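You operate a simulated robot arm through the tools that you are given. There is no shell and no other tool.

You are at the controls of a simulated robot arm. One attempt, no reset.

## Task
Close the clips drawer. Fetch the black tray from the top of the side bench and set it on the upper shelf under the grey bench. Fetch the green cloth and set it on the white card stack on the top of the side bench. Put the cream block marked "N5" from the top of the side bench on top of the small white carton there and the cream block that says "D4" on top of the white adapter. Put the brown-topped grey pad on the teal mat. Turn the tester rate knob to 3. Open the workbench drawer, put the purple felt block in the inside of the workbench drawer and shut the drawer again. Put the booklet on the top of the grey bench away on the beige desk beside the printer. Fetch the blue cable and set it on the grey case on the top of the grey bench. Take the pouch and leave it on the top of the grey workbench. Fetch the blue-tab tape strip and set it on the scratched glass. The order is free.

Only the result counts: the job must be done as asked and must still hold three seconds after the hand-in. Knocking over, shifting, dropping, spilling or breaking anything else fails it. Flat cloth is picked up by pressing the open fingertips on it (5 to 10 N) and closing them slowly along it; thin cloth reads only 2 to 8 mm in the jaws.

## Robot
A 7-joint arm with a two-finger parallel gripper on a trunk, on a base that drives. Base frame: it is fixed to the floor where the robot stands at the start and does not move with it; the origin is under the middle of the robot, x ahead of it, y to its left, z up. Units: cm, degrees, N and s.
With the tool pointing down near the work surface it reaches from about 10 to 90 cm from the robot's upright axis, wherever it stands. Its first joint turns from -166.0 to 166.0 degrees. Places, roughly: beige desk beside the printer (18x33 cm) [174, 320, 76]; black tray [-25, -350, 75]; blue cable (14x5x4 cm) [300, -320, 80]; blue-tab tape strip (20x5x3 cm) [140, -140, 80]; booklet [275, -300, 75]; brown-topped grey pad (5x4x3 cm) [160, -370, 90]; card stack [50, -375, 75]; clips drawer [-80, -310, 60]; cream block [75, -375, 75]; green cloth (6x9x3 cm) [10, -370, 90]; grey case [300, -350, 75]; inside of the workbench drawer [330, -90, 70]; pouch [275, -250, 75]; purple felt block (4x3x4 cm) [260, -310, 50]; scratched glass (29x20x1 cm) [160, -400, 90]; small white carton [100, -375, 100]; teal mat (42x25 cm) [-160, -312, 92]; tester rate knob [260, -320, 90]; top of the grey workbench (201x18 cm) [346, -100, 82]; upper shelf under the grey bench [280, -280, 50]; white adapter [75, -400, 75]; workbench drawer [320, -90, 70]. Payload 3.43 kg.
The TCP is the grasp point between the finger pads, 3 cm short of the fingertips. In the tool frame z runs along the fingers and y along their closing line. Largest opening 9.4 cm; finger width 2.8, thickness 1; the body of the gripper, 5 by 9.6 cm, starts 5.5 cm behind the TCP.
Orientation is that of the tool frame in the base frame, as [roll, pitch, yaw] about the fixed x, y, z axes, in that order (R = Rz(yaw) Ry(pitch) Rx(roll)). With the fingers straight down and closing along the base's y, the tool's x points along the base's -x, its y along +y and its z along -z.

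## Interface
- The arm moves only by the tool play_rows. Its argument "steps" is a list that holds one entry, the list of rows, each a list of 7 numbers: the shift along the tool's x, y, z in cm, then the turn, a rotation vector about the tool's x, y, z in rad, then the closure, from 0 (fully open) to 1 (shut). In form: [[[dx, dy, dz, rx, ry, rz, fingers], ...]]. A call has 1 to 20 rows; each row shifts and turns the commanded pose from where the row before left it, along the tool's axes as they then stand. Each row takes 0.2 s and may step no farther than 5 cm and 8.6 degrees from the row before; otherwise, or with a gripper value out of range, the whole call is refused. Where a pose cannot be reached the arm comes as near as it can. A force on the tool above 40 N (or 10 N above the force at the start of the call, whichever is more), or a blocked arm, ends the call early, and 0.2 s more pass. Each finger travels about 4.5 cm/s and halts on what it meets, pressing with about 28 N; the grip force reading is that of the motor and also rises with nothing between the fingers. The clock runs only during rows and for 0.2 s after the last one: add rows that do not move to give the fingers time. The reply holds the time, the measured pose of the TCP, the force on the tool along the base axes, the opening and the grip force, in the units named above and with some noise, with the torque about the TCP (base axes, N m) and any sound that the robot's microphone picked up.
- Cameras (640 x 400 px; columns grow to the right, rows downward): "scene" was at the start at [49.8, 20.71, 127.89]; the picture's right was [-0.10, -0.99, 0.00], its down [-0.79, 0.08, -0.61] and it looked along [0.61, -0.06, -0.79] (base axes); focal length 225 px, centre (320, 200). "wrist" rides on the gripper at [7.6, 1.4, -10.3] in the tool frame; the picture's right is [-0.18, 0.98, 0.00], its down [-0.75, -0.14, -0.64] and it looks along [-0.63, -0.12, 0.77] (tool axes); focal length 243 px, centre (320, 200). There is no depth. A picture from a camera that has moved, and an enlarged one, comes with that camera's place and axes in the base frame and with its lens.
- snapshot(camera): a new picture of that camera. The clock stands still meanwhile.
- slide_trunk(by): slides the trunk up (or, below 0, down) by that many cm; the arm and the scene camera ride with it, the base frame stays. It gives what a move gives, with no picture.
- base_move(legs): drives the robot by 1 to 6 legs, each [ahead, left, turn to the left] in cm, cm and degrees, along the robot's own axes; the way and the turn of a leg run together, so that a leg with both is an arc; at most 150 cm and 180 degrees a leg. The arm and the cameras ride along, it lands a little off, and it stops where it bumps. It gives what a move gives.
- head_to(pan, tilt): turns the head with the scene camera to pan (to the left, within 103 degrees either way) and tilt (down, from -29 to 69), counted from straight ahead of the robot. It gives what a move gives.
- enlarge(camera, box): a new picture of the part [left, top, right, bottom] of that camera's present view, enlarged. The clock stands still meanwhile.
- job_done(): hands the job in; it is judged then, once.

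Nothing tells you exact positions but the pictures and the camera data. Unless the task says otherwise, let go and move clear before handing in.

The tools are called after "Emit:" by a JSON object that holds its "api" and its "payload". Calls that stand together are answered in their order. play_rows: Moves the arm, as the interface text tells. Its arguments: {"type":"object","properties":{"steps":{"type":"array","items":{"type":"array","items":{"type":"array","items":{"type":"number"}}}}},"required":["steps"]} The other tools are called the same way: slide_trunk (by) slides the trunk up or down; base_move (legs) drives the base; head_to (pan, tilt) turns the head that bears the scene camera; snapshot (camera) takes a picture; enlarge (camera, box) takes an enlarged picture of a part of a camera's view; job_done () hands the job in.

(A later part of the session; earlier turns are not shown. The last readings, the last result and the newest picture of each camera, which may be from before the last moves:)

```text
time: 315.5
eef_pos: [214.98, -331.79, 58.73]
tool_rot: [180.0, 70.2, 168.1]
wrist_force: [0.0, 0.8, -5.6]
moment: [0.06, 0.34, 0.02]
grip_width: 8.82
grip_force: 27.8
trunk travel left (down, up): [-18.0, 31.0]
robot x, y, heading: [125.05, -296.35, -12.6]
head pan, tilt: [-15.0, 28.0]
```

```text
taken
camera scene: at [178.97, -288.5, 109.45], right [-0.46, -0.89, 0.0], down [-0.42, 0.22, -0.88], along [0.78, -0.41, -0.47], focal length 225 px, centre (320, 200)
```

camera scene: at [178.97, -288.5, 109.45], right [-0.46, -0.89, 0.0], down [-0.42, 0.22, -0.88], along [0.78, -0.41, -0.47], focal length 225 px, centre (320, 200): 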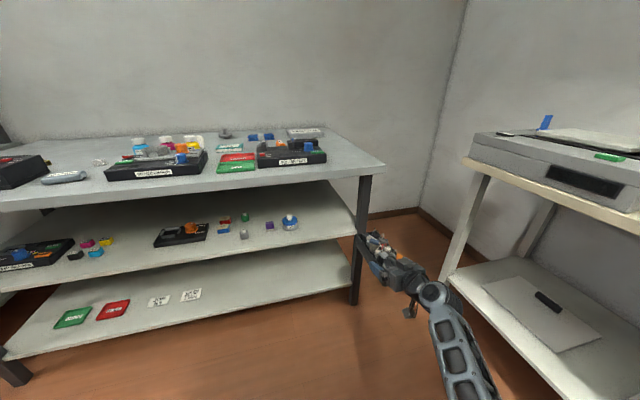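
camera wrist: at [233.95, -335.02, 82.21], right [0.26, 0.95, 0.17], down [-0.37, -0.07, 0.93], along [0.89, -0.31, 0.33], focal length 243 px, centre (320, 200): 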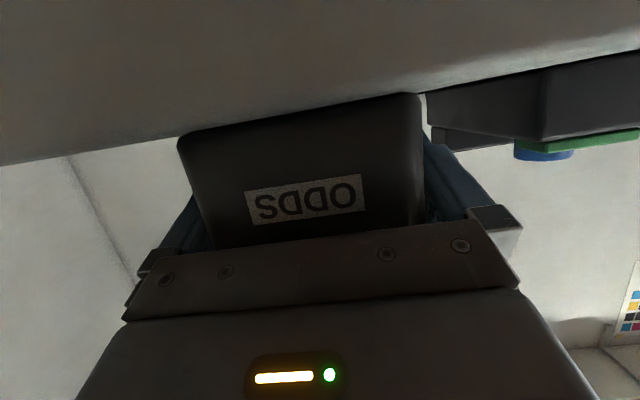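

Clear view: the shelf top is near z≈46, and the free spot at V≈−270 is open. I'll shift north 8 cm, then advance in stages.

Emit:
{"api": "base_move", "payload": {"legs": [[0, 8, 0], [18, 0, 0]]}}

Emit:
{"api": "snapshot", "payload": {"camera": "scene"}}

Emit:
{"api": "snapshot", "payload": {"camera": "wrist"}}

```text
time: 317.7
eef_pos: [234.4, -328.36, 58.74]
tool_rot: [-180.0, 70.2, 167.9]
wrist_force: [0.1, -1.1, -6.4]
moment: [0.1, 0.36, 0.0]
grip_width: 8.83
grip_force: 28.0
trunk travel left (down, up): [-18.0, 31.0]
robot x, y, heading: [144.25, -292.53, -12.8]
head pan, tilt: [-15.0, 28.0]
```

```text
taken
camera scene: at [198.43, -284.9, 109.46], right [-0.47, -0.89, 0.0], down [-0.42, 0.22, -0.88], along [0.78, -0.41, -0.47], focal length 225 px, centre (320, 200)
```

scene: 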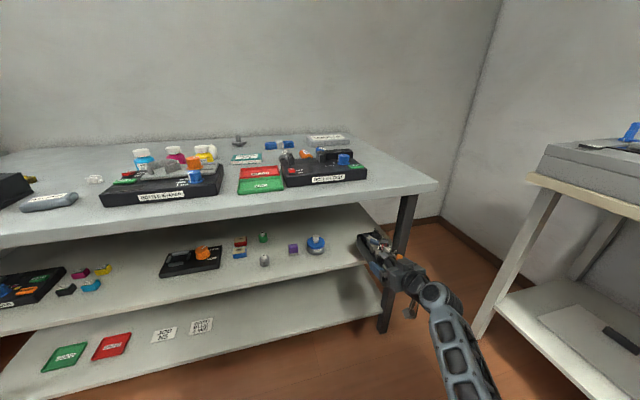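

```text
taken
camera wrist: at [222.57, -324.42, 55.09], right [0.27, 0.95, 0.17], down [-0.37, -0.07, 0.93], along [0.89, -0.31, 0.33], focal length 243 px, centre (320, 200)
```

wrist: 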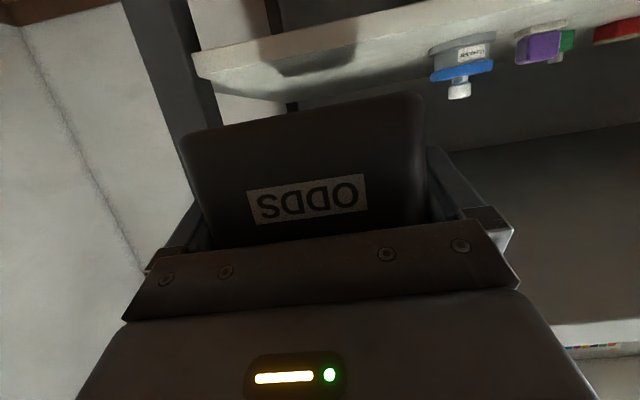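

Emit:
{"api": "base_move", "payload": {"legs": [[19, 0, 0.3]]}}

Emit:
{"api": "snapshot", "payload": {"camera": "scene"}}

Emit:
{"api": "snapshot", "payload": {"camera": "wrist"}}

```text
time: 319.2
eef_pos: [253.01, -331.94, 58.61]
tool_rot: [180.0, 70.2, 168.3]
wrist_force: [-0.7, 0.4, -6.4]
moment: [0.09, 0.33, -0.02]
grip_width: 8.88
grip_force: 28.2
trunk travel left (down, up): [-18.0, 31.0]
robot x, y, heading: [163.07, -296.15, -12.4]
head pan, tilt: [-15.0, 28.0]
```

```text
taken
camera scene: at [216.91, -288.79, 109.46], right [-0.46, -0.89, 0.0], down [-0.42, 0.22, -0.88], along [0.78, -0.41, -0.47], focal length 225 px, centre (320, 200)
```

scene: 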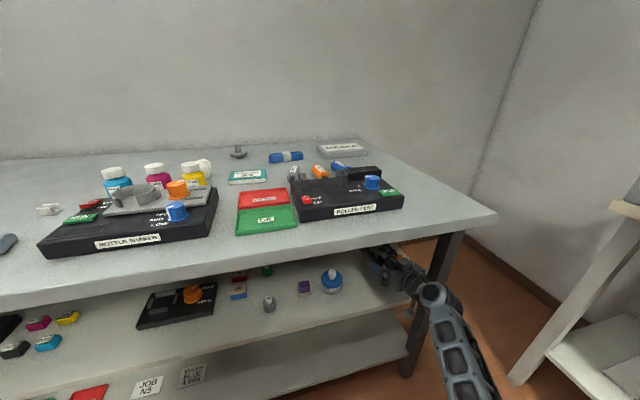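

```text
taken
camera wrist: at [241.22, -328.2, 55.07], right [0.26, 0.95, 0.17], down [-0.37, -0.07, 0.93], along [0.89, -0.31, 0.33], focal length 243 px, centre (320, 200)
```

wrist: 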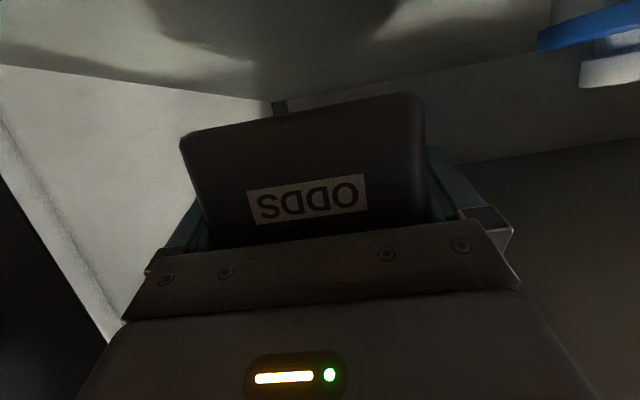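

In position. Lower by trunk 6 cm, then feel down with small steps.

Emit:
{"api": "slide_trunk", "payload": {"by": -6.5}}

Emit:
{"api": "snapshot", "payload": {"camera": "scene"}}

Emit:
{"api": "snapshot", "payload": {"camera": "wrist"}}

```text
time: 320.2
eef_pos: [253.17, -332.11, 52.47]
tool_rot: [-179.9, 70.5, 168.3]
wrist_force: [5.9, -6.1, 13.5]
moment: [-0.44, -0.91, -1.11]
grip_width: 8.81
grip_force: 26.1
trunk travel left (down, up): [-11.5, 37.5]
robot x, y, heading: [162.87, -296.71, -12.3]
head pan, tilt: [-15.0, 28.0]
```

```text
taken
camera scene: at [216.86, -288.78, 103.02], right [-0.46, -0.89, 0.0], down [-0.42, 0.22, -0.88], along [0.78, -0.41, -0.47], focal length 225 px, centre (320, 200)
```

scene: 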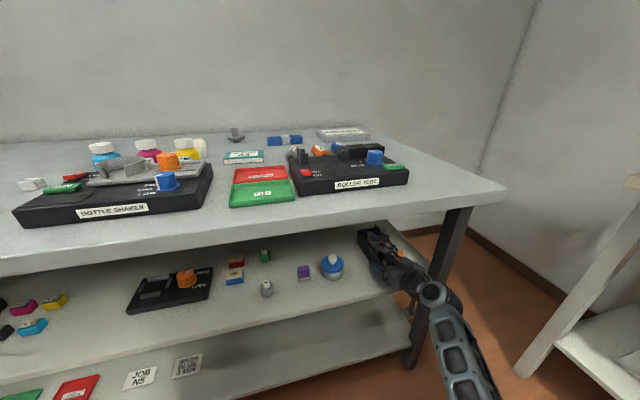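

```text
taken
camera wrist: at [241.33, -328.27, 48.85], right [0.26, 0.95, 0.17], down [-0.37, -0.07, 0.93], along [0.89, -0.31, 0.34], focal length 243 px, centre (320, 200)
```

wrist: 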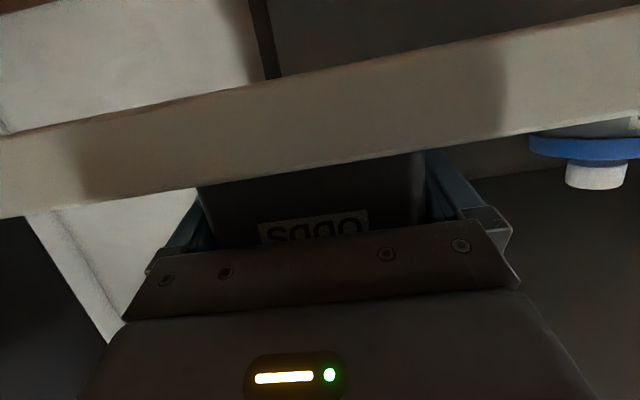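

Contact at shelf height ≈49. I'll relieve slightly, open the fingers, and withdraw along the tool.

Emit:
{"api": "play_rows", "payload": {"steps": [[[-0.15, 0, -0.05, 0, 0, 0, 1], [0, 0, 0, 0, 0, 0, 0.03], [0, 0, 0, 0, 0, 0, 0], [0, 0, 0, 0, 0, 0, 0], [0, 0, 0, 0, 0, 0, 0]]]}}

Emit:
{"api": "snapshot", "payload": {"camera": "wrist"}}

Emit:
{"api": "enlarge", "payload": {"camera": "scene", "box": [300, 200, 480, 330]}}

```text
time: 321.4
eef_pos: [253.0, -332.07, 52.37]
tool_rot: [-180.0, 70.1, 168.3]
wrist_force: [-0.6, -1.0, 12.6]
moment: [-0.25, -0.23, 0.16]
grip_width: 9.06
grip_force: 0.0
trunk travel left (down, up): [-11.5, 37.5]
robot x, y, heading: [162.69, -296.48, -12.4]
head pan, tilt: [-15.0, 28.0]
```

```text
taken
camera wrist: at [241.18, -328.17, 48.72], right [0.26, 0.95, 0.17], down [-0.37, -0.07, 0.93], along [0.89, -0.31, 0.33], focal length 243 px, centre (320, 200)
```

wrist: 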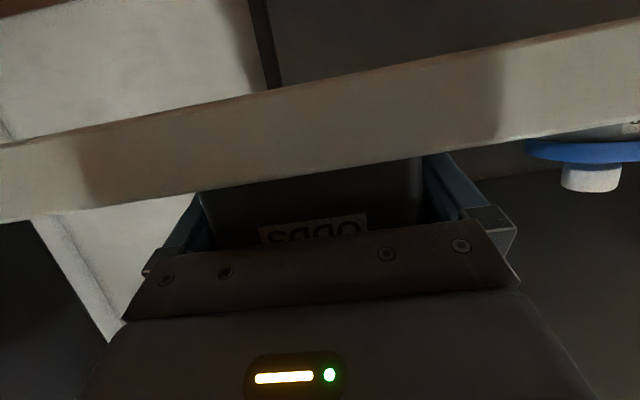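

```text
3.08 times, centred on (390, 265) of scene
camera zoom: at [216.86, -288.77, 102.98], right [-0.46, -0.89, 0.0], down [-0.42, 0.22, -0.88], along [0.78, -0.41, -0.47], focal length 691 px, centre (105, 0)
```

zoom: 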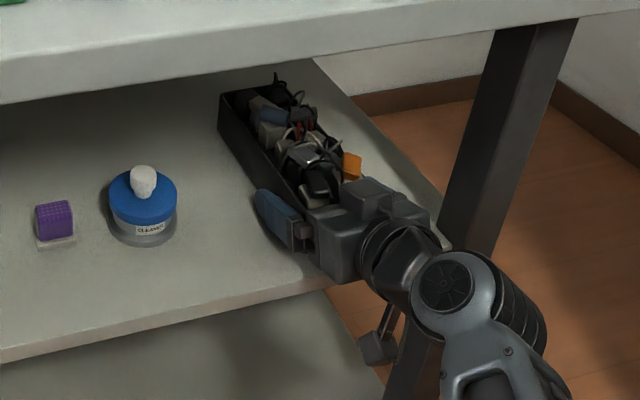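

Emit:
{"api": "play_rows", "payload": {"steps": [[[-0.28, 0, -0.1, 0, 0, 0, 0], [0, 0, 0, 0, 0, 0, 0], [0, 0, 0, 0, 0, 0, 0]]]}}

Emit:
{"api": "snapshot", "payload": {"camera": "wrist"}}

```text
time: 322.2
eef_pos: [252.95, -331.93, 52.62]
tool_rot: [180.0, 70.1, 168.3]
wrist_force: [0.1, 0.0, -0.1]
moment: [0.0, 0.02, 0.02]
grip_width: 9.4
grip_force: 0.1
trunk travel left (down, up): [-11.5, 37.5]
robot x, y, heading: [162.85, -296.02, -12.6]
head pan, tilt: [-15.0, 28.0]
```

```text
taken
camera wrist: at [241.18, -328.15, 48.99], right [0.26, 0.95, 0.17], down [-0.37, -0.07, 0.93], along [0.89, -0.31, 0.33], focal length 243 px, centre (320, 200)
```

wrist: 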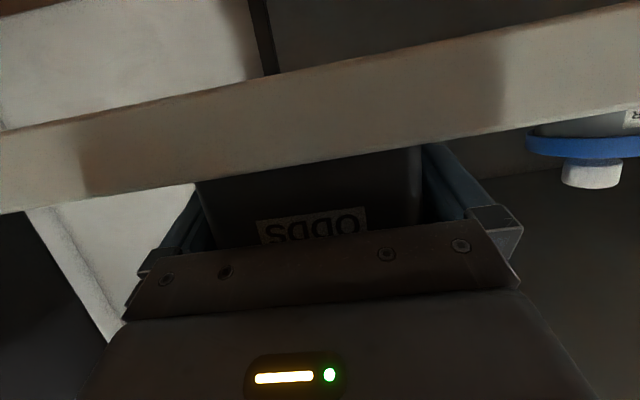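

Emit:
{"api": "play_rows", "payload": {"steps": [[[0.68, 0, -1.88, 0, 0, 0, 0], [0.68, 0, -1.88, 0, 0, 0, 0], [0.68, 0, -1.88, 0, 0, 0, 0], [0.68, 0, -1.88, 0, 0, 0, 0], [0.68, 0, -1.88, 0, 0, 0, 0]]]}}

Emit:
{"api": "enlarge", "payload": {"camera": "scene", "box": [200, 180, 480, 380]}}

Emit:
{"api": "snapshot", "payload": {"camera": "wrist"}}

```text
time: 323.4
eef_pos: [243.34, -329.93, 52.6]
tool_rot: [179.8, 70.1, 168.2]
wrist_force: [0.7, -0.2, 0.4]
moment: [0.02, -0.01, -0.01]
grip_width: 9.37
grip_force: 0.2
trunk travel left (down, up): [-11.5, 37.5]
robot x, y, heading: [162.53, -296.53, -12.3]
head pan, tilt: [-15.0, 28.0]
```

```text
2.00 times, centred on (340, 280) of scene
camera zoom: at [216.9, -288.78, 102.97], right [-0.46, -0.89, 0.0], down [-0.42, 0.22, -0.88], along [0.78, -0.41, -0.47], focal length 449 px, centre (280, 40)
```

zoom: 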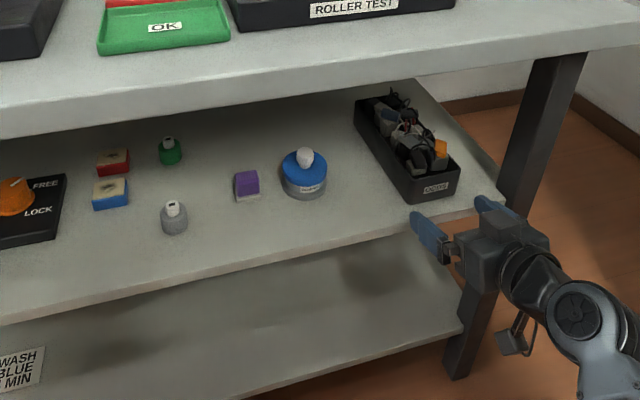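

```text
taken
camera wrist: at [231.47, -326.12, 48.94], right [0.26, 0.95, 0.17], down [-0.37, -0.07, 0.93], along [0.89, -0.31, 0.33], focal length 243 px, centre (320, 200)
```

wrist: 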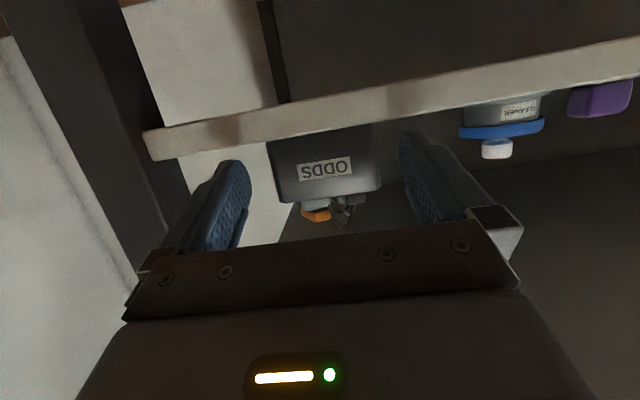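

The tray is on the upper shelf. I'll back off, raise the trunk, and return the tool to vertical for the knob and other bench-top jobs.

Emit:
{"api": "base_move", "payload": {"legs": [[-20, 0, 0]]}}

Emit:
{"api": "slide_trunk", "payload": {"by": 37.5}}

Emit:
{"api": "play_rows", "payload": {"steps": [[[0, 0, -4, 0, 0.137, 0, 0], [1, 0, -3.5, 0, 0.137, 0, 0], [1.5, 0, -3, 0, 0.137, 0, 0], [2, 0, -2.5, 0, 0.137, 0, 0], [2, 0, -2, 0, 0.137, 0, 0], [2, 0, -1, 0, 0.137, 0, 0], [2, 0, 0, 0, 0.137, 0, 0], [2, 0, 0, 0, 0.137, 0, 0], [1, 0, 0, 0, 0.13, 0, 0]]]}}

Emit:
{"api": "head_to", "payload": {"pan": -5, "tilt": 45}}

Emit:
{"api": "snapshot", "payload": {"camera": "scene"}}

```text
time: 325.1
eef_pos: [223.64, -325.67, 52.6]
tool_rot: [180.0, 70.2, 168.3]
wrist_force: [0.0, 0.7, 0.5]
moment: [-0.01, -0.01, -0.02]
grip_width: 9.4
grip_force: 0.0
trunk travel left (down, up): [-11.5, 37.5]
robot x, y, heading: [143.35, -292.1, -12.4]
head pan, tilt: [-15.0, 28.0]
```

```text
time: 328.7
eef_pos: [223.64, -325.61, 90.07]
tool_rot: [-180.0, 70.2, 168.4]
wrist_force: [-0.1, 0.0, 0.6]
moment: [0.02, -0.02, 0.0]
grip_width: 9.39
grip_force: 0.0
trunk travel left (down, up): [-49.0, 0.0]
robot x, y, heading: [143.33, -292.05, -12.4]
head pan, tilt: [-15.0, 28.0]
```

```text
time: 330.7
eef_pos: [198.69, -317.19, 88.52]
tool_rot: [175.9, 1.5, 167.9]
wrist_force: [1.6, 0.7, 0.3]
moment: [-0.1, 0.15, 0.01]
grip_width: 9.43
grip_force: 0.2
out of reach, approached as far as the arm can: row 9
trunk travel left (down, up): [-49.0, 0.0]
robot x, y, heading: [142.98, -292.22, -12.4]
head pan, tilt: [-15.0, 28.0]
```

```text
time: 331.5
eef_pos: [198.56, -317.51, 88.52]
tool_rot: [175.9, 1.6, 167.5]
wrist_force: [0.4, -0.1, 0.0]
moment: [-0.03, 0.01, -0.02]
grip_width: 9.42
grip_force: 0.1
trunk travel left (down, up): [-49.0, 0.0]
robot x, y, heading: [142.84, -292.25, -12.6]
head pan, tilt: [-5.0, 45.0]
```

```text
taken
camera scene: at [196.87, -282.68, 137.9], right [-0.3, -0.95, 0.0], down [-0.67, 0.21, -0.71], along [0.67, -0.21, -0.71], focal length 225 px, centre (320, 200)
```

scene: 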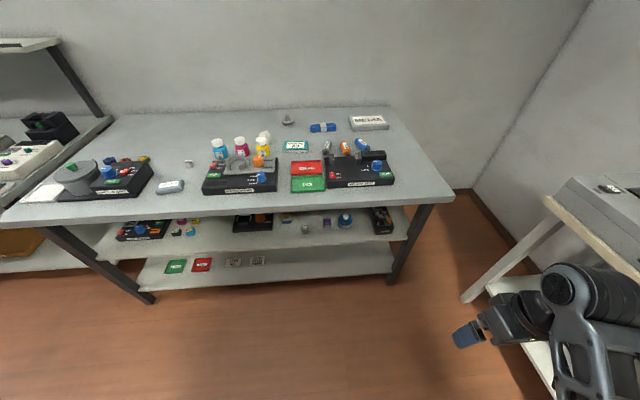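

Emit:
{"api": "play_rows", "payload": {"steps": [[[0, 0, -2, 0.036, 0.014, 0, 0], [0, 1, -2, 0.036, 0.014, 0, 0], [-1, 2, -2, 0, 0, 0, 0], [-1, 2, -2, 0, 0, 0, 0], [0, 1, 0, 0, 0, 0, 0]]]}}

Emit:
{"api": "base_move", "payload": {"legs": [[42, 0, 0]]}}

Emit:
{"api": "head_to", "payload": {"pan": -10, "tilt": 55}}

Emit:
{"api": "snapshot", "payload": {"camera": "scene"}}

Emit:
{"api": "snapshot", "payload": {"camera": "wrist"}}

```text
time: 332.7
eef_pos: [203.79, -314.89, 99.25]
tool_rot: [-175.9, -1.7, 168.2]
wrist_force: [-0.2, -0.5, 0.4]
moment: [0.03, 0.01, -0.01]
grip_width: 9.42
grip_force: 0.1
out of reach, approached as far as the arm can: row 1
trunk travel left (down, up): [-49.0, 0.0]
robot x, y, heading: [143.01, -291.86, -12.5]
head pan, tilt: [-5.0, 45.0]
```

```text
time: 335.3
eef_pos: [245.12, -323.84, 99.18]
tool_rot: [-175.9, -1.7, 168.6]
wrist_force: [0.6, 0.9, 0.2]
moment: [0.0, 0.0, -0.01]
grip_width: 9.38
grip_force: 0.0
trunk travel left (down, up): [-49.0, 0.0]
robot x, y, heading: [184.53, -301.2, -12.2]
head pan, tilt: [-5.0, 45.0]
```

```text
time: 336.0
eef_pos: [245.08, -323.86, 99.3]
tool_rot: [-175.8, -1.7, 168.5]
wrist_force: [0.7, -0.5, -0.2]
moment: [-0.02, 0.01, -0.02]
grip_width: 9.42
grip_force: 0.1
trunk travel left (down, up): [-49.0, 0.0]
robot x, y, heading: [184.41, -301.36, -12.2]
head pan, tilt: [-10.0, 55.0]
```

```text
taken
camera scene: at [237.02, -291.8, 136.55], right [-0.38, -0.93, 0.0], down [-0.76, 0.31, -0.57], along [0.53, -0.22, -0.82], focal length 225 px, centre (320, 200)
```

scene: 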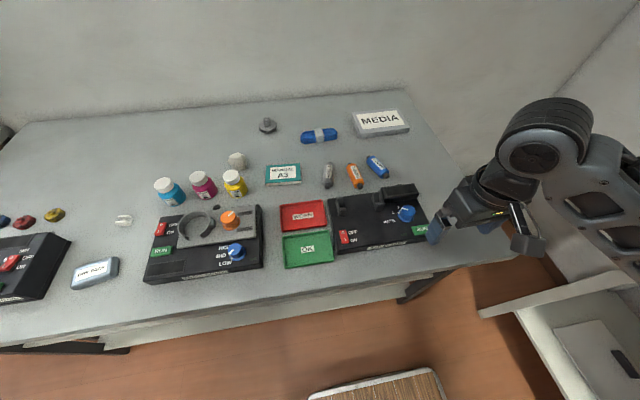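

```text
taken
camera wrist: at [238.35, -320.26, 109.68], right [0.37, 0.92, -0.08], down [0.74, -0.25, 0.63], along [0.56, -0.29, -0.77], focal length 243 px, centre (320, 200)
```

wrist: 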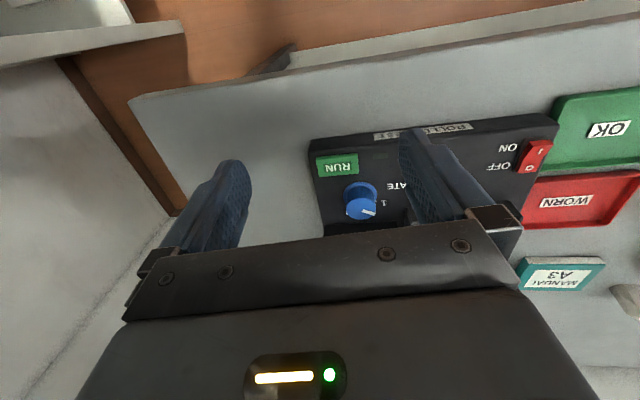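

Emit:
{"api": "play_rows", "payload": {"steps": [[[0, 0, 0, -0.07, -0.03, 0, 0], [0, 0, 0, 0, 0, 0, 0]]]}}

Emit:
{"api": "enlarge", "payload": {"camera": "scene", "box": [360, 170, 460, 260]}}

Emit:
{"api": "enlarge", "payload": {"camera": "wrist", "box": [300, 120, 440, 240]}}

```text
time: 336.6
eef_pos: [245.17, -323.91, 99.34]
tool_rot: [-179.9, 0.1, 168.5]
wrist_force: [-0.2, -0.5, -0.4]
moment: [-0.03, 0.02, 0.0]
grip_width: 9.4
grip_force: 0.0
trunk travel left (down, up): [-49.0, 0.0]
robot x, y, heading: [184.4, -301.01, -12.4]
head pan, tilt: [-10.0, 55.0]
```

```text
4.44 times, centred on (410, 215) of scene
camera zoom: at [237.02, -291.8, 136.55], right [-0.38, -0.93, 0.0], down [-0.76, 0.31, -0.57], along [0.53, -0.22, -0.82], focal length 998 px, centre (-80, 133)
```

zoom: 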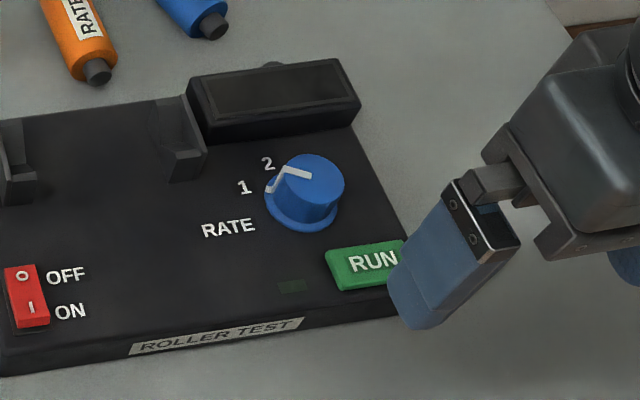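

```text
3.33 times, centred on (370, 180) of wrist
camera zoom: at [237.92, -320.9, 109.58], right [0.38, 0.93, 0.0], down [0.71, -0.29, 0.64], along [0.6, -0.24, -0.77], focal length 809 px, centre (153, 267)
```

zoom: 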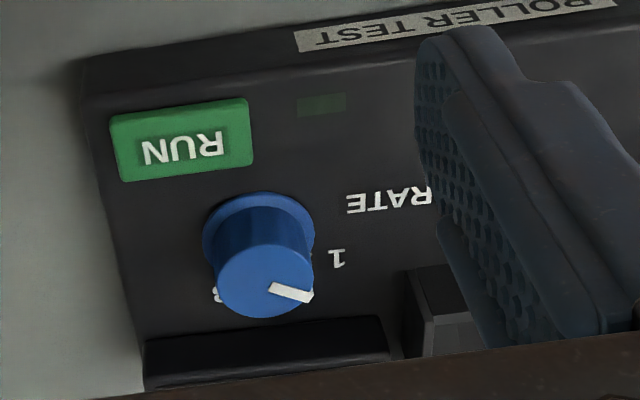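

The RATE pointer is at 1; labels 1, 2, 3 run clockwise. I'll position above the knob, check centring, and turn it in two partial grips so the fingers avoid the bar behind it.

Emit:
{"api": "play_rows", "payload": {"steps": [[[-3.4, 0.83, 0, 0, 0, 0, 0.3], [-3.4, 0.83, 0, 0, 0, 0, 0.5], [-3.4, 0.84, 0, 0, 0, 0, 0.5], [0, 0, 0, 0, 0, -0.12, 0.5], [0, 0, 0, 0, 0, -0.12, 0.5], [0, 0, 0, 0, 0, -0.12, 0.5], [0, 0, 1.5, 0, 0, 0, 0.5]]]}}

Emit:
{"api": "snapshot", "payload": {"camera": "wrist"}}

Emit:
{"api": "enlarge", "payload": {"camera": "scene", "box": [350, 140, 490, 260]}}

```text
time: 338.2
eef_pos: [255.71, -323.27, 97.79]
tool_rot: [-179.8, -0.1, -170.8]
wrist_force: [0.1, -0.2, 0.0]
moment: [0.0, 0.03, -0.04]
grip_width: 4.71
grip_force: 0.0
trunk travel left (down, up): [-49.0, 0.0]
robot x, y, heading: [184.43, -300.83, -12.2]
head pan, tilt: [-10.0, 55.0]
```

```text
taken
camera wrist: at [247.77, -323.18, 108.06], right [0.02, 1.0, 0.0], down [0.77, -0.02, 0.64], along [0.64, -0.02, -0.77], focal length 243 px, centre (320, 200)
```

wrist: 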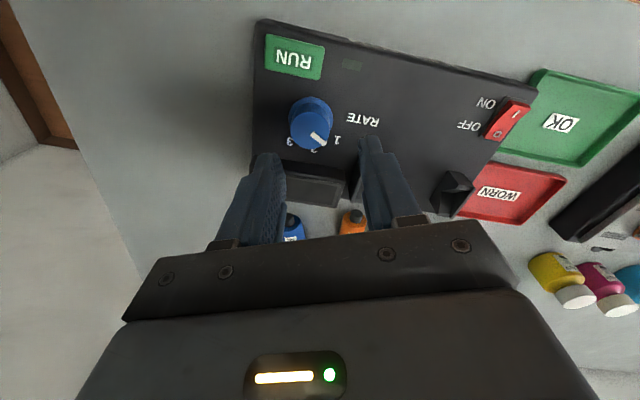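

```text
3.33 times, centred on (420, 200) of scene
camera zoom: at [237.02, -291.8, 136.55], right [-0.38, -0.93, 0.0], down [-0.76, 0.31, -0.57], along [0.53, -0.22, -0.82], focal length 749 px, centre (-13, 200)
```

zoom: 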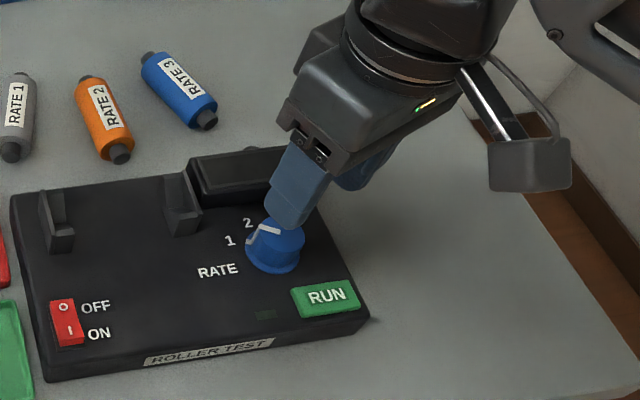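

Emit:
{"api": "enlarge", "payload": {"camera": "wrist", "box": [250, 80, 380, 180]}}

```text
4.00 times, centred on (315, 130) of wrist
camera zoom: at [247.77, -323.18, 108.06], right [0.02, 1.0, 0.0], down [0.77, -0.02, 0.64], along [0.64, -0.02, -0.77], focal length 970 px, centre (340, 480)
```

zoom: 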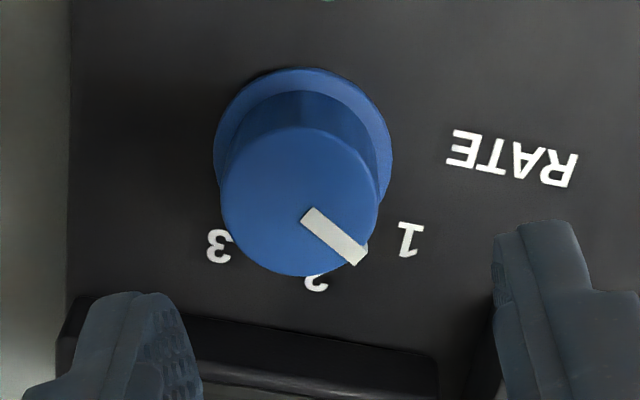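

The knob centre is (255.55, −324.25); pointer at ≈43°, label 3 at ≈−38°: an 81° clockwise turn. I'll descend around it and do the first 40°.

Emit:
{"api": "play_rows", "payload": {"steps": [[[0.31, -0.94, 0, 0, 0, 0, 0.5], [0, 0, 2, 0, 0, 0, 0.5], [0, 0, 2, 0, 0, 0, 0.5], [0, 0, 1.5, 0, 0, 0, 0.5], [0, 0, 1.1, 0, 0, 0, 0.5]]]}}

Emit:
{"api": "snapshot", "payload": {"camera": "wrist"}}

```text
time: 339.4
eef_pos: [255.47, -324.32, 91.28]
tool_rot: [-179.9, 0.0, -170.7]
wrist_force: [0.6, 0.2, 0.1]
moment: [-0.01, -0.03, 0.0]
grip_width: 4.72
grip_force: 0.1
trunk travel left (down, up): [-49.0, 0.0]
robot x, y, heading: [184.21, -300.91, -12.4]
head pan, tilt: [-10.0, 55.0]
```

```text
taken
camera wrist: at [247.68, -324.23, 101.52], right [0.02, 1.0, 0.0], down [0.77, -0.02, 0.64], along [0.64, -0.02, -0.77], focal length 243 px, centre (320, 200)
```

wrist: 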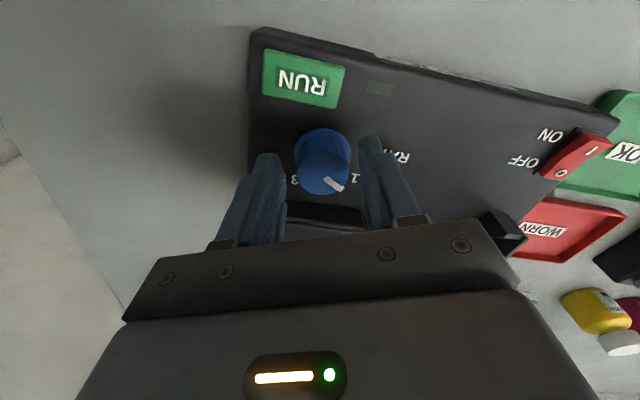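

Emit:
{"api": "play_rows", "payload": {"steps": [[[0, 0, 0.4, 0, 0, 0, 0.5], [0, 0, 0, 0, 0, 0, 0.6], [0, 0, 0, 0, 0, 0, 0.75], [0, 0, 0, 0, 0, 0, 1], [0, 0, 0, 0, 0, 0, 1], [0, 0, 0, 0, 0, 0, 1]]]}}

Emit:
{"api": "play_rows", "payload": {"steps": [[[0, 0, 0, 0, 0, 0.1, 1], [0, 0, 0, 0, 0, 0.1, 1], [0, 0, 0, 0, 0, 0.1, 1], [0, 0, 0, 0, 0, 0.1, 1], [0, 0, 0, 0, 0, 0.1, 1], [0, 0, 0, 0, 0, 0.1, 1], [0, 0, 0, 0, 0, 0.1, 1]]]}}

Emit:
{"api": "snapshot", "payload": {"camera": "wrist"}}

```text
time: 340.8
eef_pos: [255.61, -324.42, 90.8]
tool_rot: [-179.9, 0.0, -170.7]
wrist_force: [-0.1, -2.7, -2.1]
moment: [-0.01, -0.01, -0.03]
grip_width: 3.38
grip_force: 44.9
trunk travel left (down, up): [-49.0, 0.0]
robot x, y, heading: [184.51, -300.8, -12.4]
head pan, tilt: [-10.0, 55.0]
```

```text
time: 342.2
eef_pos: [255.59, -323.76, 90.7]
tool_rot: [179.5, -0.1, 156.1]
wrist_force: [-3.5, 1.2, 6.3]
moment: [0.48, -0.01, 0.04]
grip_width: 3.37
grip_force: 44.8
trunk travel left (down, up): [-49.0, 0.0]
robot x, y, heading: [184.31, -301.04, -12.3]
head pan, tilt: [-10.0, 55.0]
stopped in row 7: the force on the tool passed its limit at 42 N (the readings are from after the stop); the commanded pose is now the measured one
```

```text
taken
camera wrist: at [249.09, -319.52, 101.11], right [0.57, 0.82, 0.01], down [0.63, -0.44, 0.64], along [0.53, -0.36, -0.77], focal length 243 px, centre (320, 200)
```

wrist: 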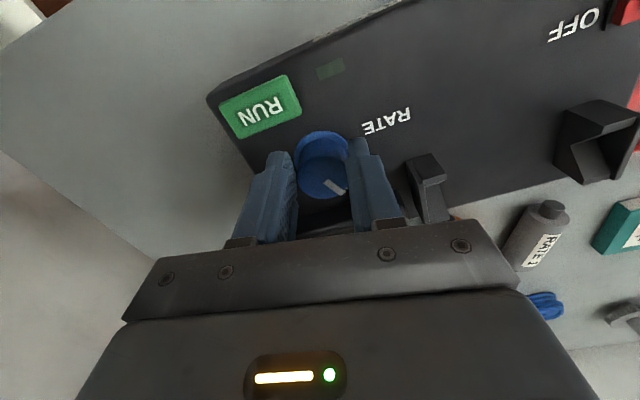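

The knob turned about 33° before a finger met something. Release, rise and inspect.

Emit:
{"api": "play_rows", "payload": {"steps": [[[0, 0, 0, 0, 0, 0, 0.7], [0, 0, 0, 0, 0, 0, 0.55], [0, 0, -1, 0, 0, 0, 0.5], [0, 0, -3, 0, 0, 0, 0.5], [0, 0, -3, 0, 0, 0, 0.5]]]}}

Emit:
{"api": "snapshot", "payload": {"camera": "wrist"}}

Emit:
{"api": "enlarge", "payload": {"camera": "wrist", "box": [230, 60, 410, 200]}}

Emit:
{"api": "enlarge", "payload": {"camera": "scene", "box": [350, 140, 490, 260]}}

```text
time: 343.4
eef_pos: [255.51, -324.1, 97.84]
tool_rot: [179.7, 0.1, 156.1]
wrist_force: [-0.6, -1.0, -0.1]
moment: [-0.01, 0.02, 0.0]
grip_width: 4.66
grip_force: 0.1
trunk travel left (down, up): [-49.0, 0.0]
robot x, y, heading: [184.15, -300.92, -12.5]
head pan, tilt: [-10.0, 55.0]
```

```text
taken
camera wrist: at [249.03, -319.83, 108.2], right [0.57, 0.82, 0.01], down [0.63, -0.44, 0.64], along [0.53, -0.36, -0.77], focal length 243 px, centre (320, 200)
```

wrist: 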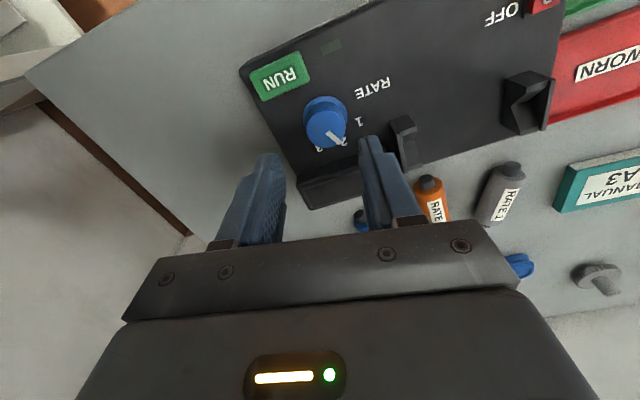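

```text
2.86 times, centred on (320, 130) of wrist
camera zoom: at [249.03, -319.83, 108.2], right [0.57, 0.82, 0.01], down [0.63, -0.44, 0.64], along [0.53, -0.36, -0.77], focal length 693 px, centre (320, 400)
```

zoom: 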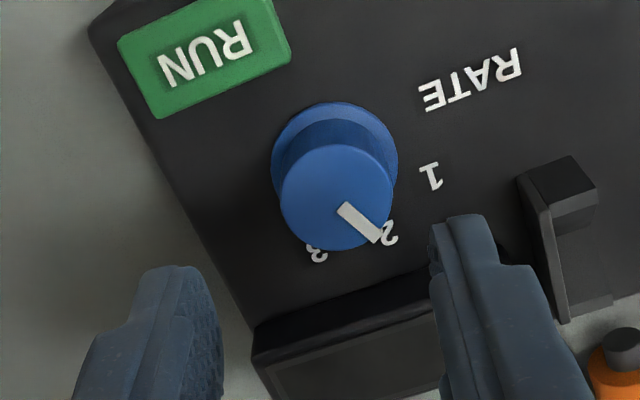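

```text
3.33 times, centred on (420, 200) of scene
camera zoom: at [237.03, -291.74, 136.54], right [-0.38, -0.93, 0.0], down [-0.76, 0.31, -0.57], along [0.53, -0.22, -0.82], focal length 749 px, centre (-13, 200)
```

zoom: 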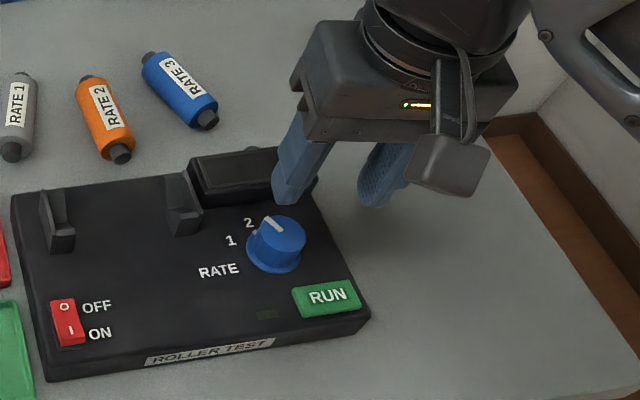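

The device hasn't moved and the pointer is near 2. I'll rotate the open gripper back, regrip and turn again.

Emit:
{"api": "play_rows", "payload": {"steps": [[[0, 0, 0, 0, 0, -0.144, 0.5], [0, 0, 0, 0, 0, -0.144, 0.5], [0, 0, 0, 0, 0, -0.144, 0.5], [0, 0, 0, 0, 0, -0.144, 0.5], [0, -0.2, 2, 0, 0, 0, 0.5], [0, 0, 2, 0, 0, 0, 0.5], [0, 0, 1.5, 0, 0, 0, 0.5], [0, 0, 1.1, 0, 0, 0, 0.5]]]}}

Emit:
{"api": "snapshot", "payload": {"camera": "wrist"}}

```text
time: 345.2
eef_pos: [255.44, -324.05, 91.19]
tool_rot: [179.7, 0.2, -171.0]
wrist_force: [0.2, 0.6, 0.4]
moment: [0.02, -0.03, 0.02]
grip_width: 4.68
grip_force: 0.0
trunk travel left (down, up): [-49.0, 0.0]
robot x, y, heading: [184.4, -301.21, -12.2]
head pan, tilt: [-10.0, 55.0]
```

```text
taken
camera wrist: at [247.62, -324.02, 101.48], right [0.03, 1.0, 0.01], down [0.76, -0.03, 0.64], along [0.64, -0.01, -0.76], focal length 243 px, centre (320, 200)
```

wrist: 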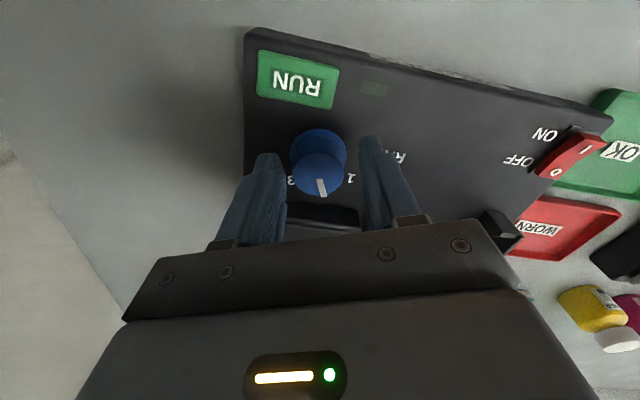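

Emit:
{"api": "play_rows", "payload": {"steps": [[[0, -0.15, 0.2, 0, 0, 0, 0.5], [0, 0, 0, 0, 0, 0, 0.6], [0, 0, 0, 0, 0, 0, 0.75], [0, 0, 0, 0, 0, 0, 1], [0, 0, 0, 0, 0, 0, 1], [0, 0, 0, 0, 0, 0, 1]]]}}

Emit:
{"api": "play_rows", "payload": {"steps": [[[0, 0, 0, 0, 0, 0.1, 1], [0, 0, 0, 0, 0, 0.1, 1], [0, 0, 0, 0, 0, 0.1, 1], [0, 0, 0, 0, 0, 0.1, 1], [0, 0, 0, 0, 0, 0.1, 1]]]}}

```text
time: 346.6
eef_pos: [255.61, -324.5, 90.97]
tool_rot: [179.7, 0.2, -171.2]
wrist_force: [1.6, -14.2, -3.3]
moment: [-0.64, -0.1, -0.19]
grip_width: 3.34
grip_force: 44.9
trunk travel left (down, up): [-49.0, 0.0]
robot x, y, heading: [184.39, -300.88, -12.0]
head pan, tilt: [-10.0, 55.0]
```

```text
time: 347.8
eef_pos: [255.62, -323.93, 91.02]
tool_rot: [179.5, -0.1, 160.5]
wrist_force: [-11.7, 13.2, -2.0]
moment: [0.15, -0.43, 0.09]
grip_width: 3.33
grip_force: 44.7
trunk travel left (down, up): [-49.0, 0.0]
robot x, y, heading: [184.68, -300.98, -12.0]
head pan, tilt: [-10.0, 55.0]
```

Emit:
{"api": "play_rows", "payload": {"steps": [[[0, 0, 0, 0, 0, 0.1, 1], [0, 0, 0, 0, 0, 0.1, 1], [0, 0, 0, 0, 0, 0.1, 1]]]}}

Emit:
{"api": "snapshot", "payload": {"camera": "wrist"}}

```text
time: 348.7
eef_pos: [255.92, -323.65, 91.05]
tool_rot: [179.1, -0.1, 143.5]
wrist_force: [-1.4, 1.7, -1.7]
moment: [0.44, -0.42, 0.01]
grip_width: 3.32
grip_force: 45.4
trunk travel left (down, up): [-49.0, 0.0]
robot x, y, heading: [184.61, -300.74, -12.2]
head pan, tilt: [-10.0, 55.0]
stopped in row 3: the force on the tool passed its limit at 42 N (the readings are from after the stop); the commanded pose is now the measured one
```

```text
taken
camera wrist: at [250.4, -318.23, 101.3], right [0.73, 0.68, 0.02], down [0.52, -0.57, 0.64], along [0.44, -0.46, -0.77], focal length 243 px, centre (320, 200)
```

wrist: 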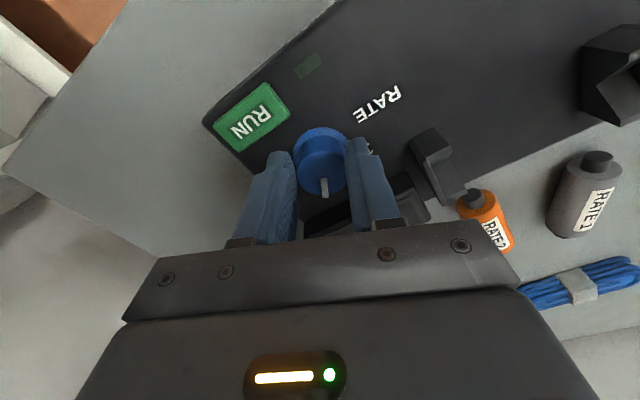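

Emit:
{"api": "play_rows", "payload": {"steps": [[[0, 0, 0, 0, 0, 0, 0.7], [0, 0, 0, 0, 0, 0, 0.55], [0, 0, -1, 0, 0, 0, 0.5], [0, 0, -3, 0, 0, 0, 0.5], [0, 0, -3, 0, 0, 0, 0.5], [0, 0, 0, 0, 0, -0.144, 0.4], [0, 0, 0, 0, 0, -0.144, 0.2], [0, 0, 0, 0, 0, -0.144, 0], [2, 0, 0, 0, 0, 0, 0]]]}}

Emit:
{"api": "enlarge", "payload": {"camera": "wrist", "box": [230, 60, 410, 200]}}

Emit:
{"api": "enlarge", "payload": {"camera": "scene", "box": [350, 140, 490, 260]}}

```text
time: 350.7
eef_pos: [253.88, -323.45, 97.94]
tool_rot: [179.1, 0.1, 168.4]
wrist_force: [0.5, 0.1, -0.2]
moment: [-0.01, -0.01, -0.02]
grip_width: 9.41
grip_force: 0.0
trunk travel left (down, up): [-49.0, 0.0]
robot x, y, heading: [183.96, -301.0, -12.2]
head pan, tilt: [-10.0, 55.0]
```

```text
2.86 times, centred on (320, 130) of wrist
camera zoom: at [246.44, -320.74, 108.19], right [0.38, 0.93, 0.02], down [0.71, -0.3, 0.64], along [0.6, -0.23, -0.77], focal length 693 px, centre (320, 400)
```

zoom: 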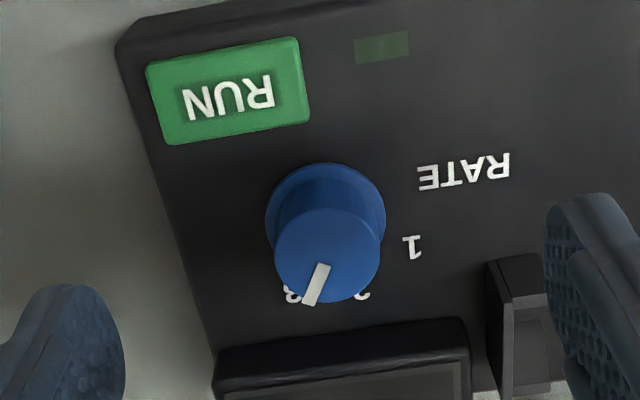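

```text
3.33 times, centred on (420, 200) of scene
camera zoom: at [237.05, -291.68, 136.54], right [-0.38, -0.93, 0.0], down [-0.76, 0.31, -0.57], along [0.53, -0.22, -0.82], focal length 749 px, centre (-13, 200)
```

zoom: 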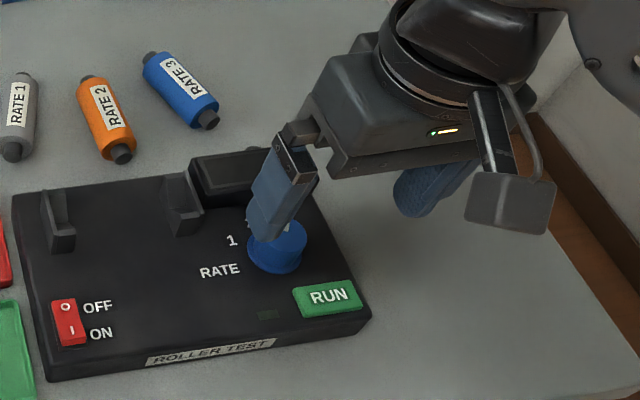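

The RATE pointer now lines up with 3 (≈−42° both). Next is the blue cable. I'll raise and drive 19 cm closer to reach the back of the bench.

Emit:
{"api": "play_rows", "payload": {"steps": [[[0, 0, -3, 0.012, 0, 0, 0]]]}}

Emit:
{"api": "base_move", "payload": {"legs": [[19, 2, 0]]}}

Emit:
{"api": "head_to", "payload": {"pan": -20, "tilt": 50}}

Emit:
{"api": "snapshot", "payload": {"camera": "scene"}}

Emit:
{"api": "snapshot", "payload": {"camera": "wrist"}}

```text
time: 351.1
eef_pos: [253.66, -323.52, 100.79]
tool_rot: [179.7, 0.3, 168.4]
wrist_force: [0.0, 0.0, 0.4]
moment: [0.0, 0.0, 0.02]
grip_width: 9.38
grip_force: 0.0
trunk travel left (down, up): [-49.0, 0.0]
robot x, y, heading: [184.53, -301.31, -12.2]
head pan, tilt: [-10.0, 55.0]
```

```text
time: 352.6
eef_pos: [272.45, -325.75, 100.95]
tool_rot: [179.8, 0.3, 168.3]
wrist_force: [-0.6, -0.7, -0.5]
moment: [-0.01, -0.01, 0.02]
grip_width: 9.39
grip_force: 0.0
trunk travel left (down, up): [-49.0, 0.0]
robot x, y, heading: [203.06, -303.3, -12.3]
head pan, tilt: [-10.0, 55.0]
```

```text
time: 353.4
eef_pos: [272.44, -325.64, 100.88]
tool_rot: [179.8, 0.3, 168.2]
wrist_force: [0.3, 0.2, 0.1]
moment: [0.01, -0.04, -0.02]
grip_width: 9.38
grip_force: 0.0
trunk travel left (down, up): [-49.0, 0.0]
robot x, y, heading: [203.36, -303.06, -12.5]
head pan, tilt: [-20.0, 50.0]
```

```text
taken
camera scene: at [255.67, -295.16, 137.2], right [-0.53, -0.85, 0.0], down [-0.65, 0.41, -0.64], along [0.54, -0.34, -0.77], focal length 225 px, centre (320, 200)
```

scene: 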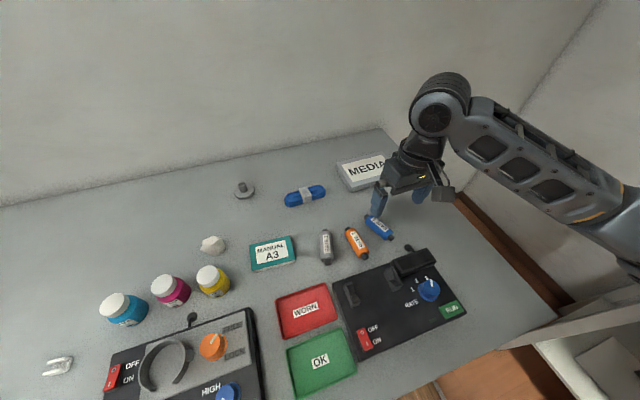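

```text
taken
camera wrist: at [265.15, -322.76, 111.17], right [0.38, 0.92, 0.0], down [0.71, -0.29, 0.65], along [0.6, -0.24, -0.76], focal length 243 px, centre (320, 200)
```

wrist: 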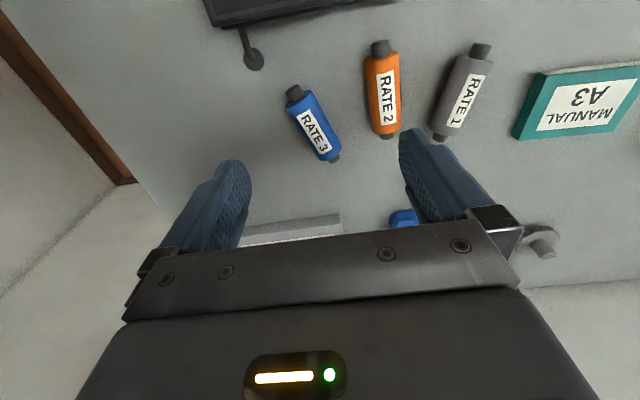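

Emit:
{"api": "enlarge", "payload": {"camera": "scene", "box": [260, 140, 420, 250]}}

```text
3.64 times, centred on (340, 195) of scene
camera zoom: at [255.67, -295.16, 137.2], right [-0.53, -0.85, 0.0], down [-0.65, 0.41, -0.64], along [0.54, -0.34, -0.77], focal length 817 px, centre (247, 218)
```

zoom: 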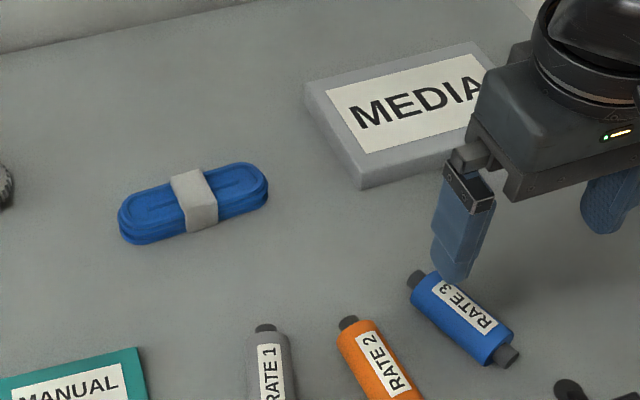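

The cable lies along the bench's V axis at about (296, −315.5). It's near my reach limit; I'll rotate the wrist to close across its width, move 4 cm closer and test the reach.

Emit:
{"api": "play_rows", "payload": {"steps": [[[0, 0, 0, 0, 0, 0.144, 0], [0, 0, 0, 0, 0, 0.144, 0], [0, 0, 0, 0, 0, 0.144, 0], [0, 0, 0, 0, 0, 0.144, 0], [0, 0, 0, 0, 0, 0.144, 0], [0, 0, 0, 0, 0, 0.144, 0], [0, 0, 0, 0, 0, 0.144, 0], [0, 0, 0, 0, 0, 0.144, 0], [0, 0, 0, 0, 0, 0.144, 0], [0, 0, 0, 0, 0, 0.144, 0], [0, 0, 0, 0, 0, 0.144, 0]]]}}

Emit:
{"api": "base_move", "payload": {"legs": [[4, 0, 0]]}}

Emit:
{"api": "play_rows", "payload": {"steps": [[[3, 3, 0, 0, 0, 0, 0], [3, 3, 0, 0, 0, 0, 0], [3, 3, 0, 0, 0, 0, 0], [3, 3, 0.5, 0, 0, 0, 0], [3, 3, 1, 0, 0, 0, 0]]]}}

```text
time: 355.8
eef_pos: [272.45, -325.66, 100.93]
tool_rot: [179.7, -0.2, 77.4]
wrist_force: [0.1, -0.2, -0.1]
moment: [-0.02, 0.01, -0.01]
grip_width: 9.41
grip_force: 0.1
trunk travel left (down, up): [-49.0, 0.0]
robot x, y, heading: [203.3, -303.12, -12.7]
head pan, tilt: [-20.0, 50.0]
```

```text
time: 356.6
eef_pos: [276.48, -326.59, 101.07]
tool_rot: [179.7, -0.2, 77.4]
wrist_force: [-0.6, 0.1, 0.3]
moment: [-0.02, 0.01, -0.01]
grip_width: 9.4
grip_force: 0.1
trunk travel left (down, up): [-49.0, 0.0]
robot x, y, heading: [207.3, -303.96, -12.7]
head pan, tilt: [-20.0, 50.0]
```

```text
time: 357.8
eef_pos: [294.06, -315.3, 99.45]
tool_rot: [179.7, -0.2, 77.4]
wrist_force: [-0.3, -0.4, 0.3]
moment: [0.02, 0.0, -0.04]
grip_width: 9.43
grip_force: 0.0
trunk travel left (down, up): [-49.0, 0.0]
robot x, y, heading: [207.09, -303.93, -12.4]
head pan, tilt: [-20.0, 50.0]
```

Reach is fine here. Check the view and position over the cable.

Emit:
{"api": "snapshot", "payload": {"camera": "wrist"}}

Emit:
{"api": "snapshot", "payload": {"camera": "scene"}}

```text
taken
camera wrist: at [297.0, -308.25, 109.91], right [0.92, -0.39, 0.0], down [-0.31, -0.71, 0.64], along [-0.25, -0.59, -0.77], focal length 243 px, centre (320, 200)
```

wrist: 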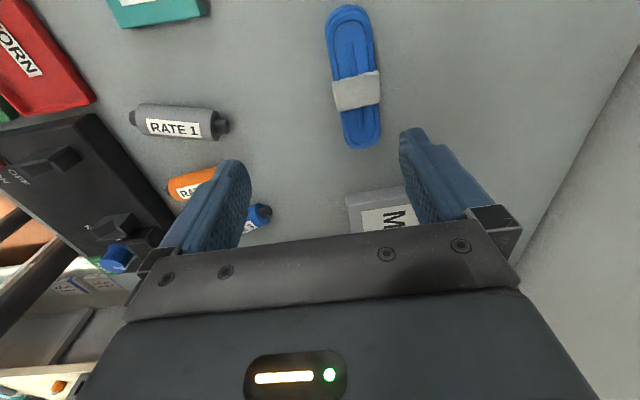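

```text
taken
camera scene: at [259.6, -296.1, 137.21], right [-0.53, -0.85, 0.0], down [-0.65, 0.41, -0.64], along [0.54, -0.34, -0.77], focal length 225 px, centre (320, 200)
```

scene: 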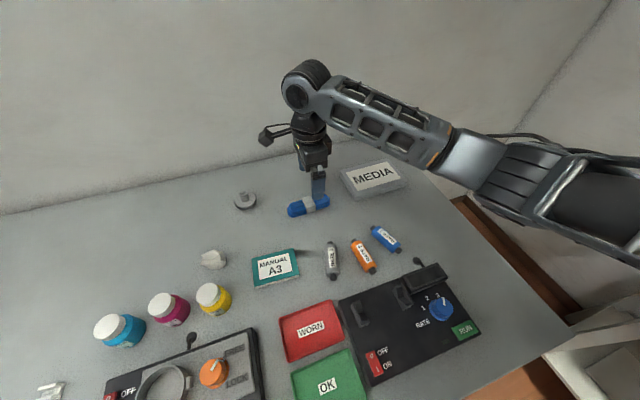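

Emit:
{"api": "play_rows", "payload": {"steps": [[[0.1, 1.84, 1, 0, 0, 0, 0], [0.1, 1.84, 2, 0, 0, 0, 0], [0, 0, 2.5, 0, 0, 0, 0], [0, 0, 2.5, 0, 0, 0, 0]]]}}

Emit:
{"api": "snapshot", "payload": {"camera": "wrist"}}

```text
time: 358.8
eef_pos: [298.12, -315.62, 91.6]
tool_rot: [179.7, -0.2, 77.5]
wrist_force: [-0.5, -0.5, 0.7]
moment: [0.02, -0.01, 0.03]
grip_width: 9.43
grip_force: 0.0
trunk travel left (down, up): [-49.0, 0.0]
robot x, y, heading: [206.93, -304.08, -12.0]
head pan, tilt: [-20.0, 50.0]
```

```text
taken
camera wrist: at [300.86, -308.59, 101.94], right [0.92, -0.39, 0.0], down [-0.3, -0.71, 0.64], along [-0.25, -0.59, -0.77], focal length 243 px, centre (320, 200)
```

wrist: 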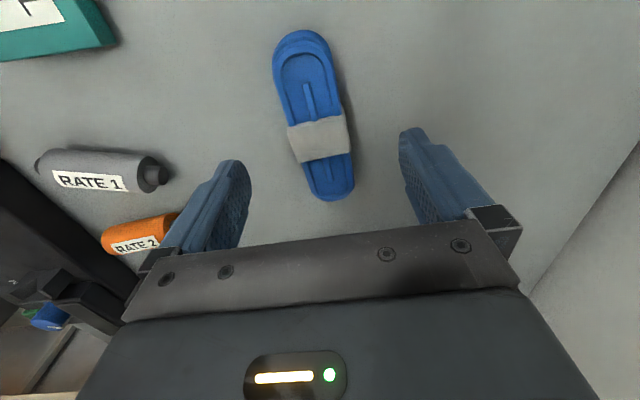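

Emit:
{"api": "play_rows", "payload": {"steps": [[[0, 0, 2, 0, 0, 0, 0], [0, 0, 2, 0, 0, 0, 0], [0, 0, 1.1, 0, 0, 0, 0], [0, 0, 0, 0, 0, 0, 0.3], [0, 0, 0, 0, 0, 0, 0.5], [0, 0, 0, 0, 0, 0, 0.8], [0, 0, 0, 0, 0, 0, 1], [0, 0, 0, 0, 0, 0, 1]]]}}

Emit:
{"api": "snapshot", "payload": {"camera": "wrist"}}

```text
time: 360.6
eef_pos: [297.96, -315.74, 86.47]
tool_rot: [179.8, -0.2, 77.5]
wrist_force: [0.3, -0.8, 0.3]
moment: [-0.02, -0.01, 0.04]
grip_width: 4.41
grip_force: 28.1
trunk travel left (down, up): [-49.0, 0.0]
robot x, y, heading: [207.18, -304.29, -12.0]
head pan, tilt: [-20.0, 50.0]
```

```text
taken
camera wrist: at [300.86, -308.68, 96.8], right [0.92, -0.39, 0.0], down [-0.3, -0.71, 0.64], along [-0.25, -0.59, -0.77], focal length 243 px, centre (320, 200)
```

wrist: 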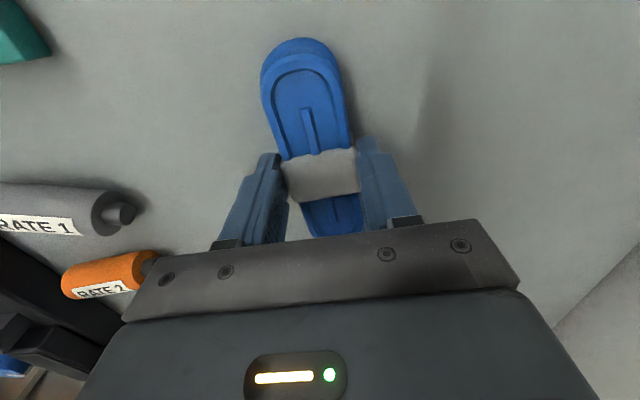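

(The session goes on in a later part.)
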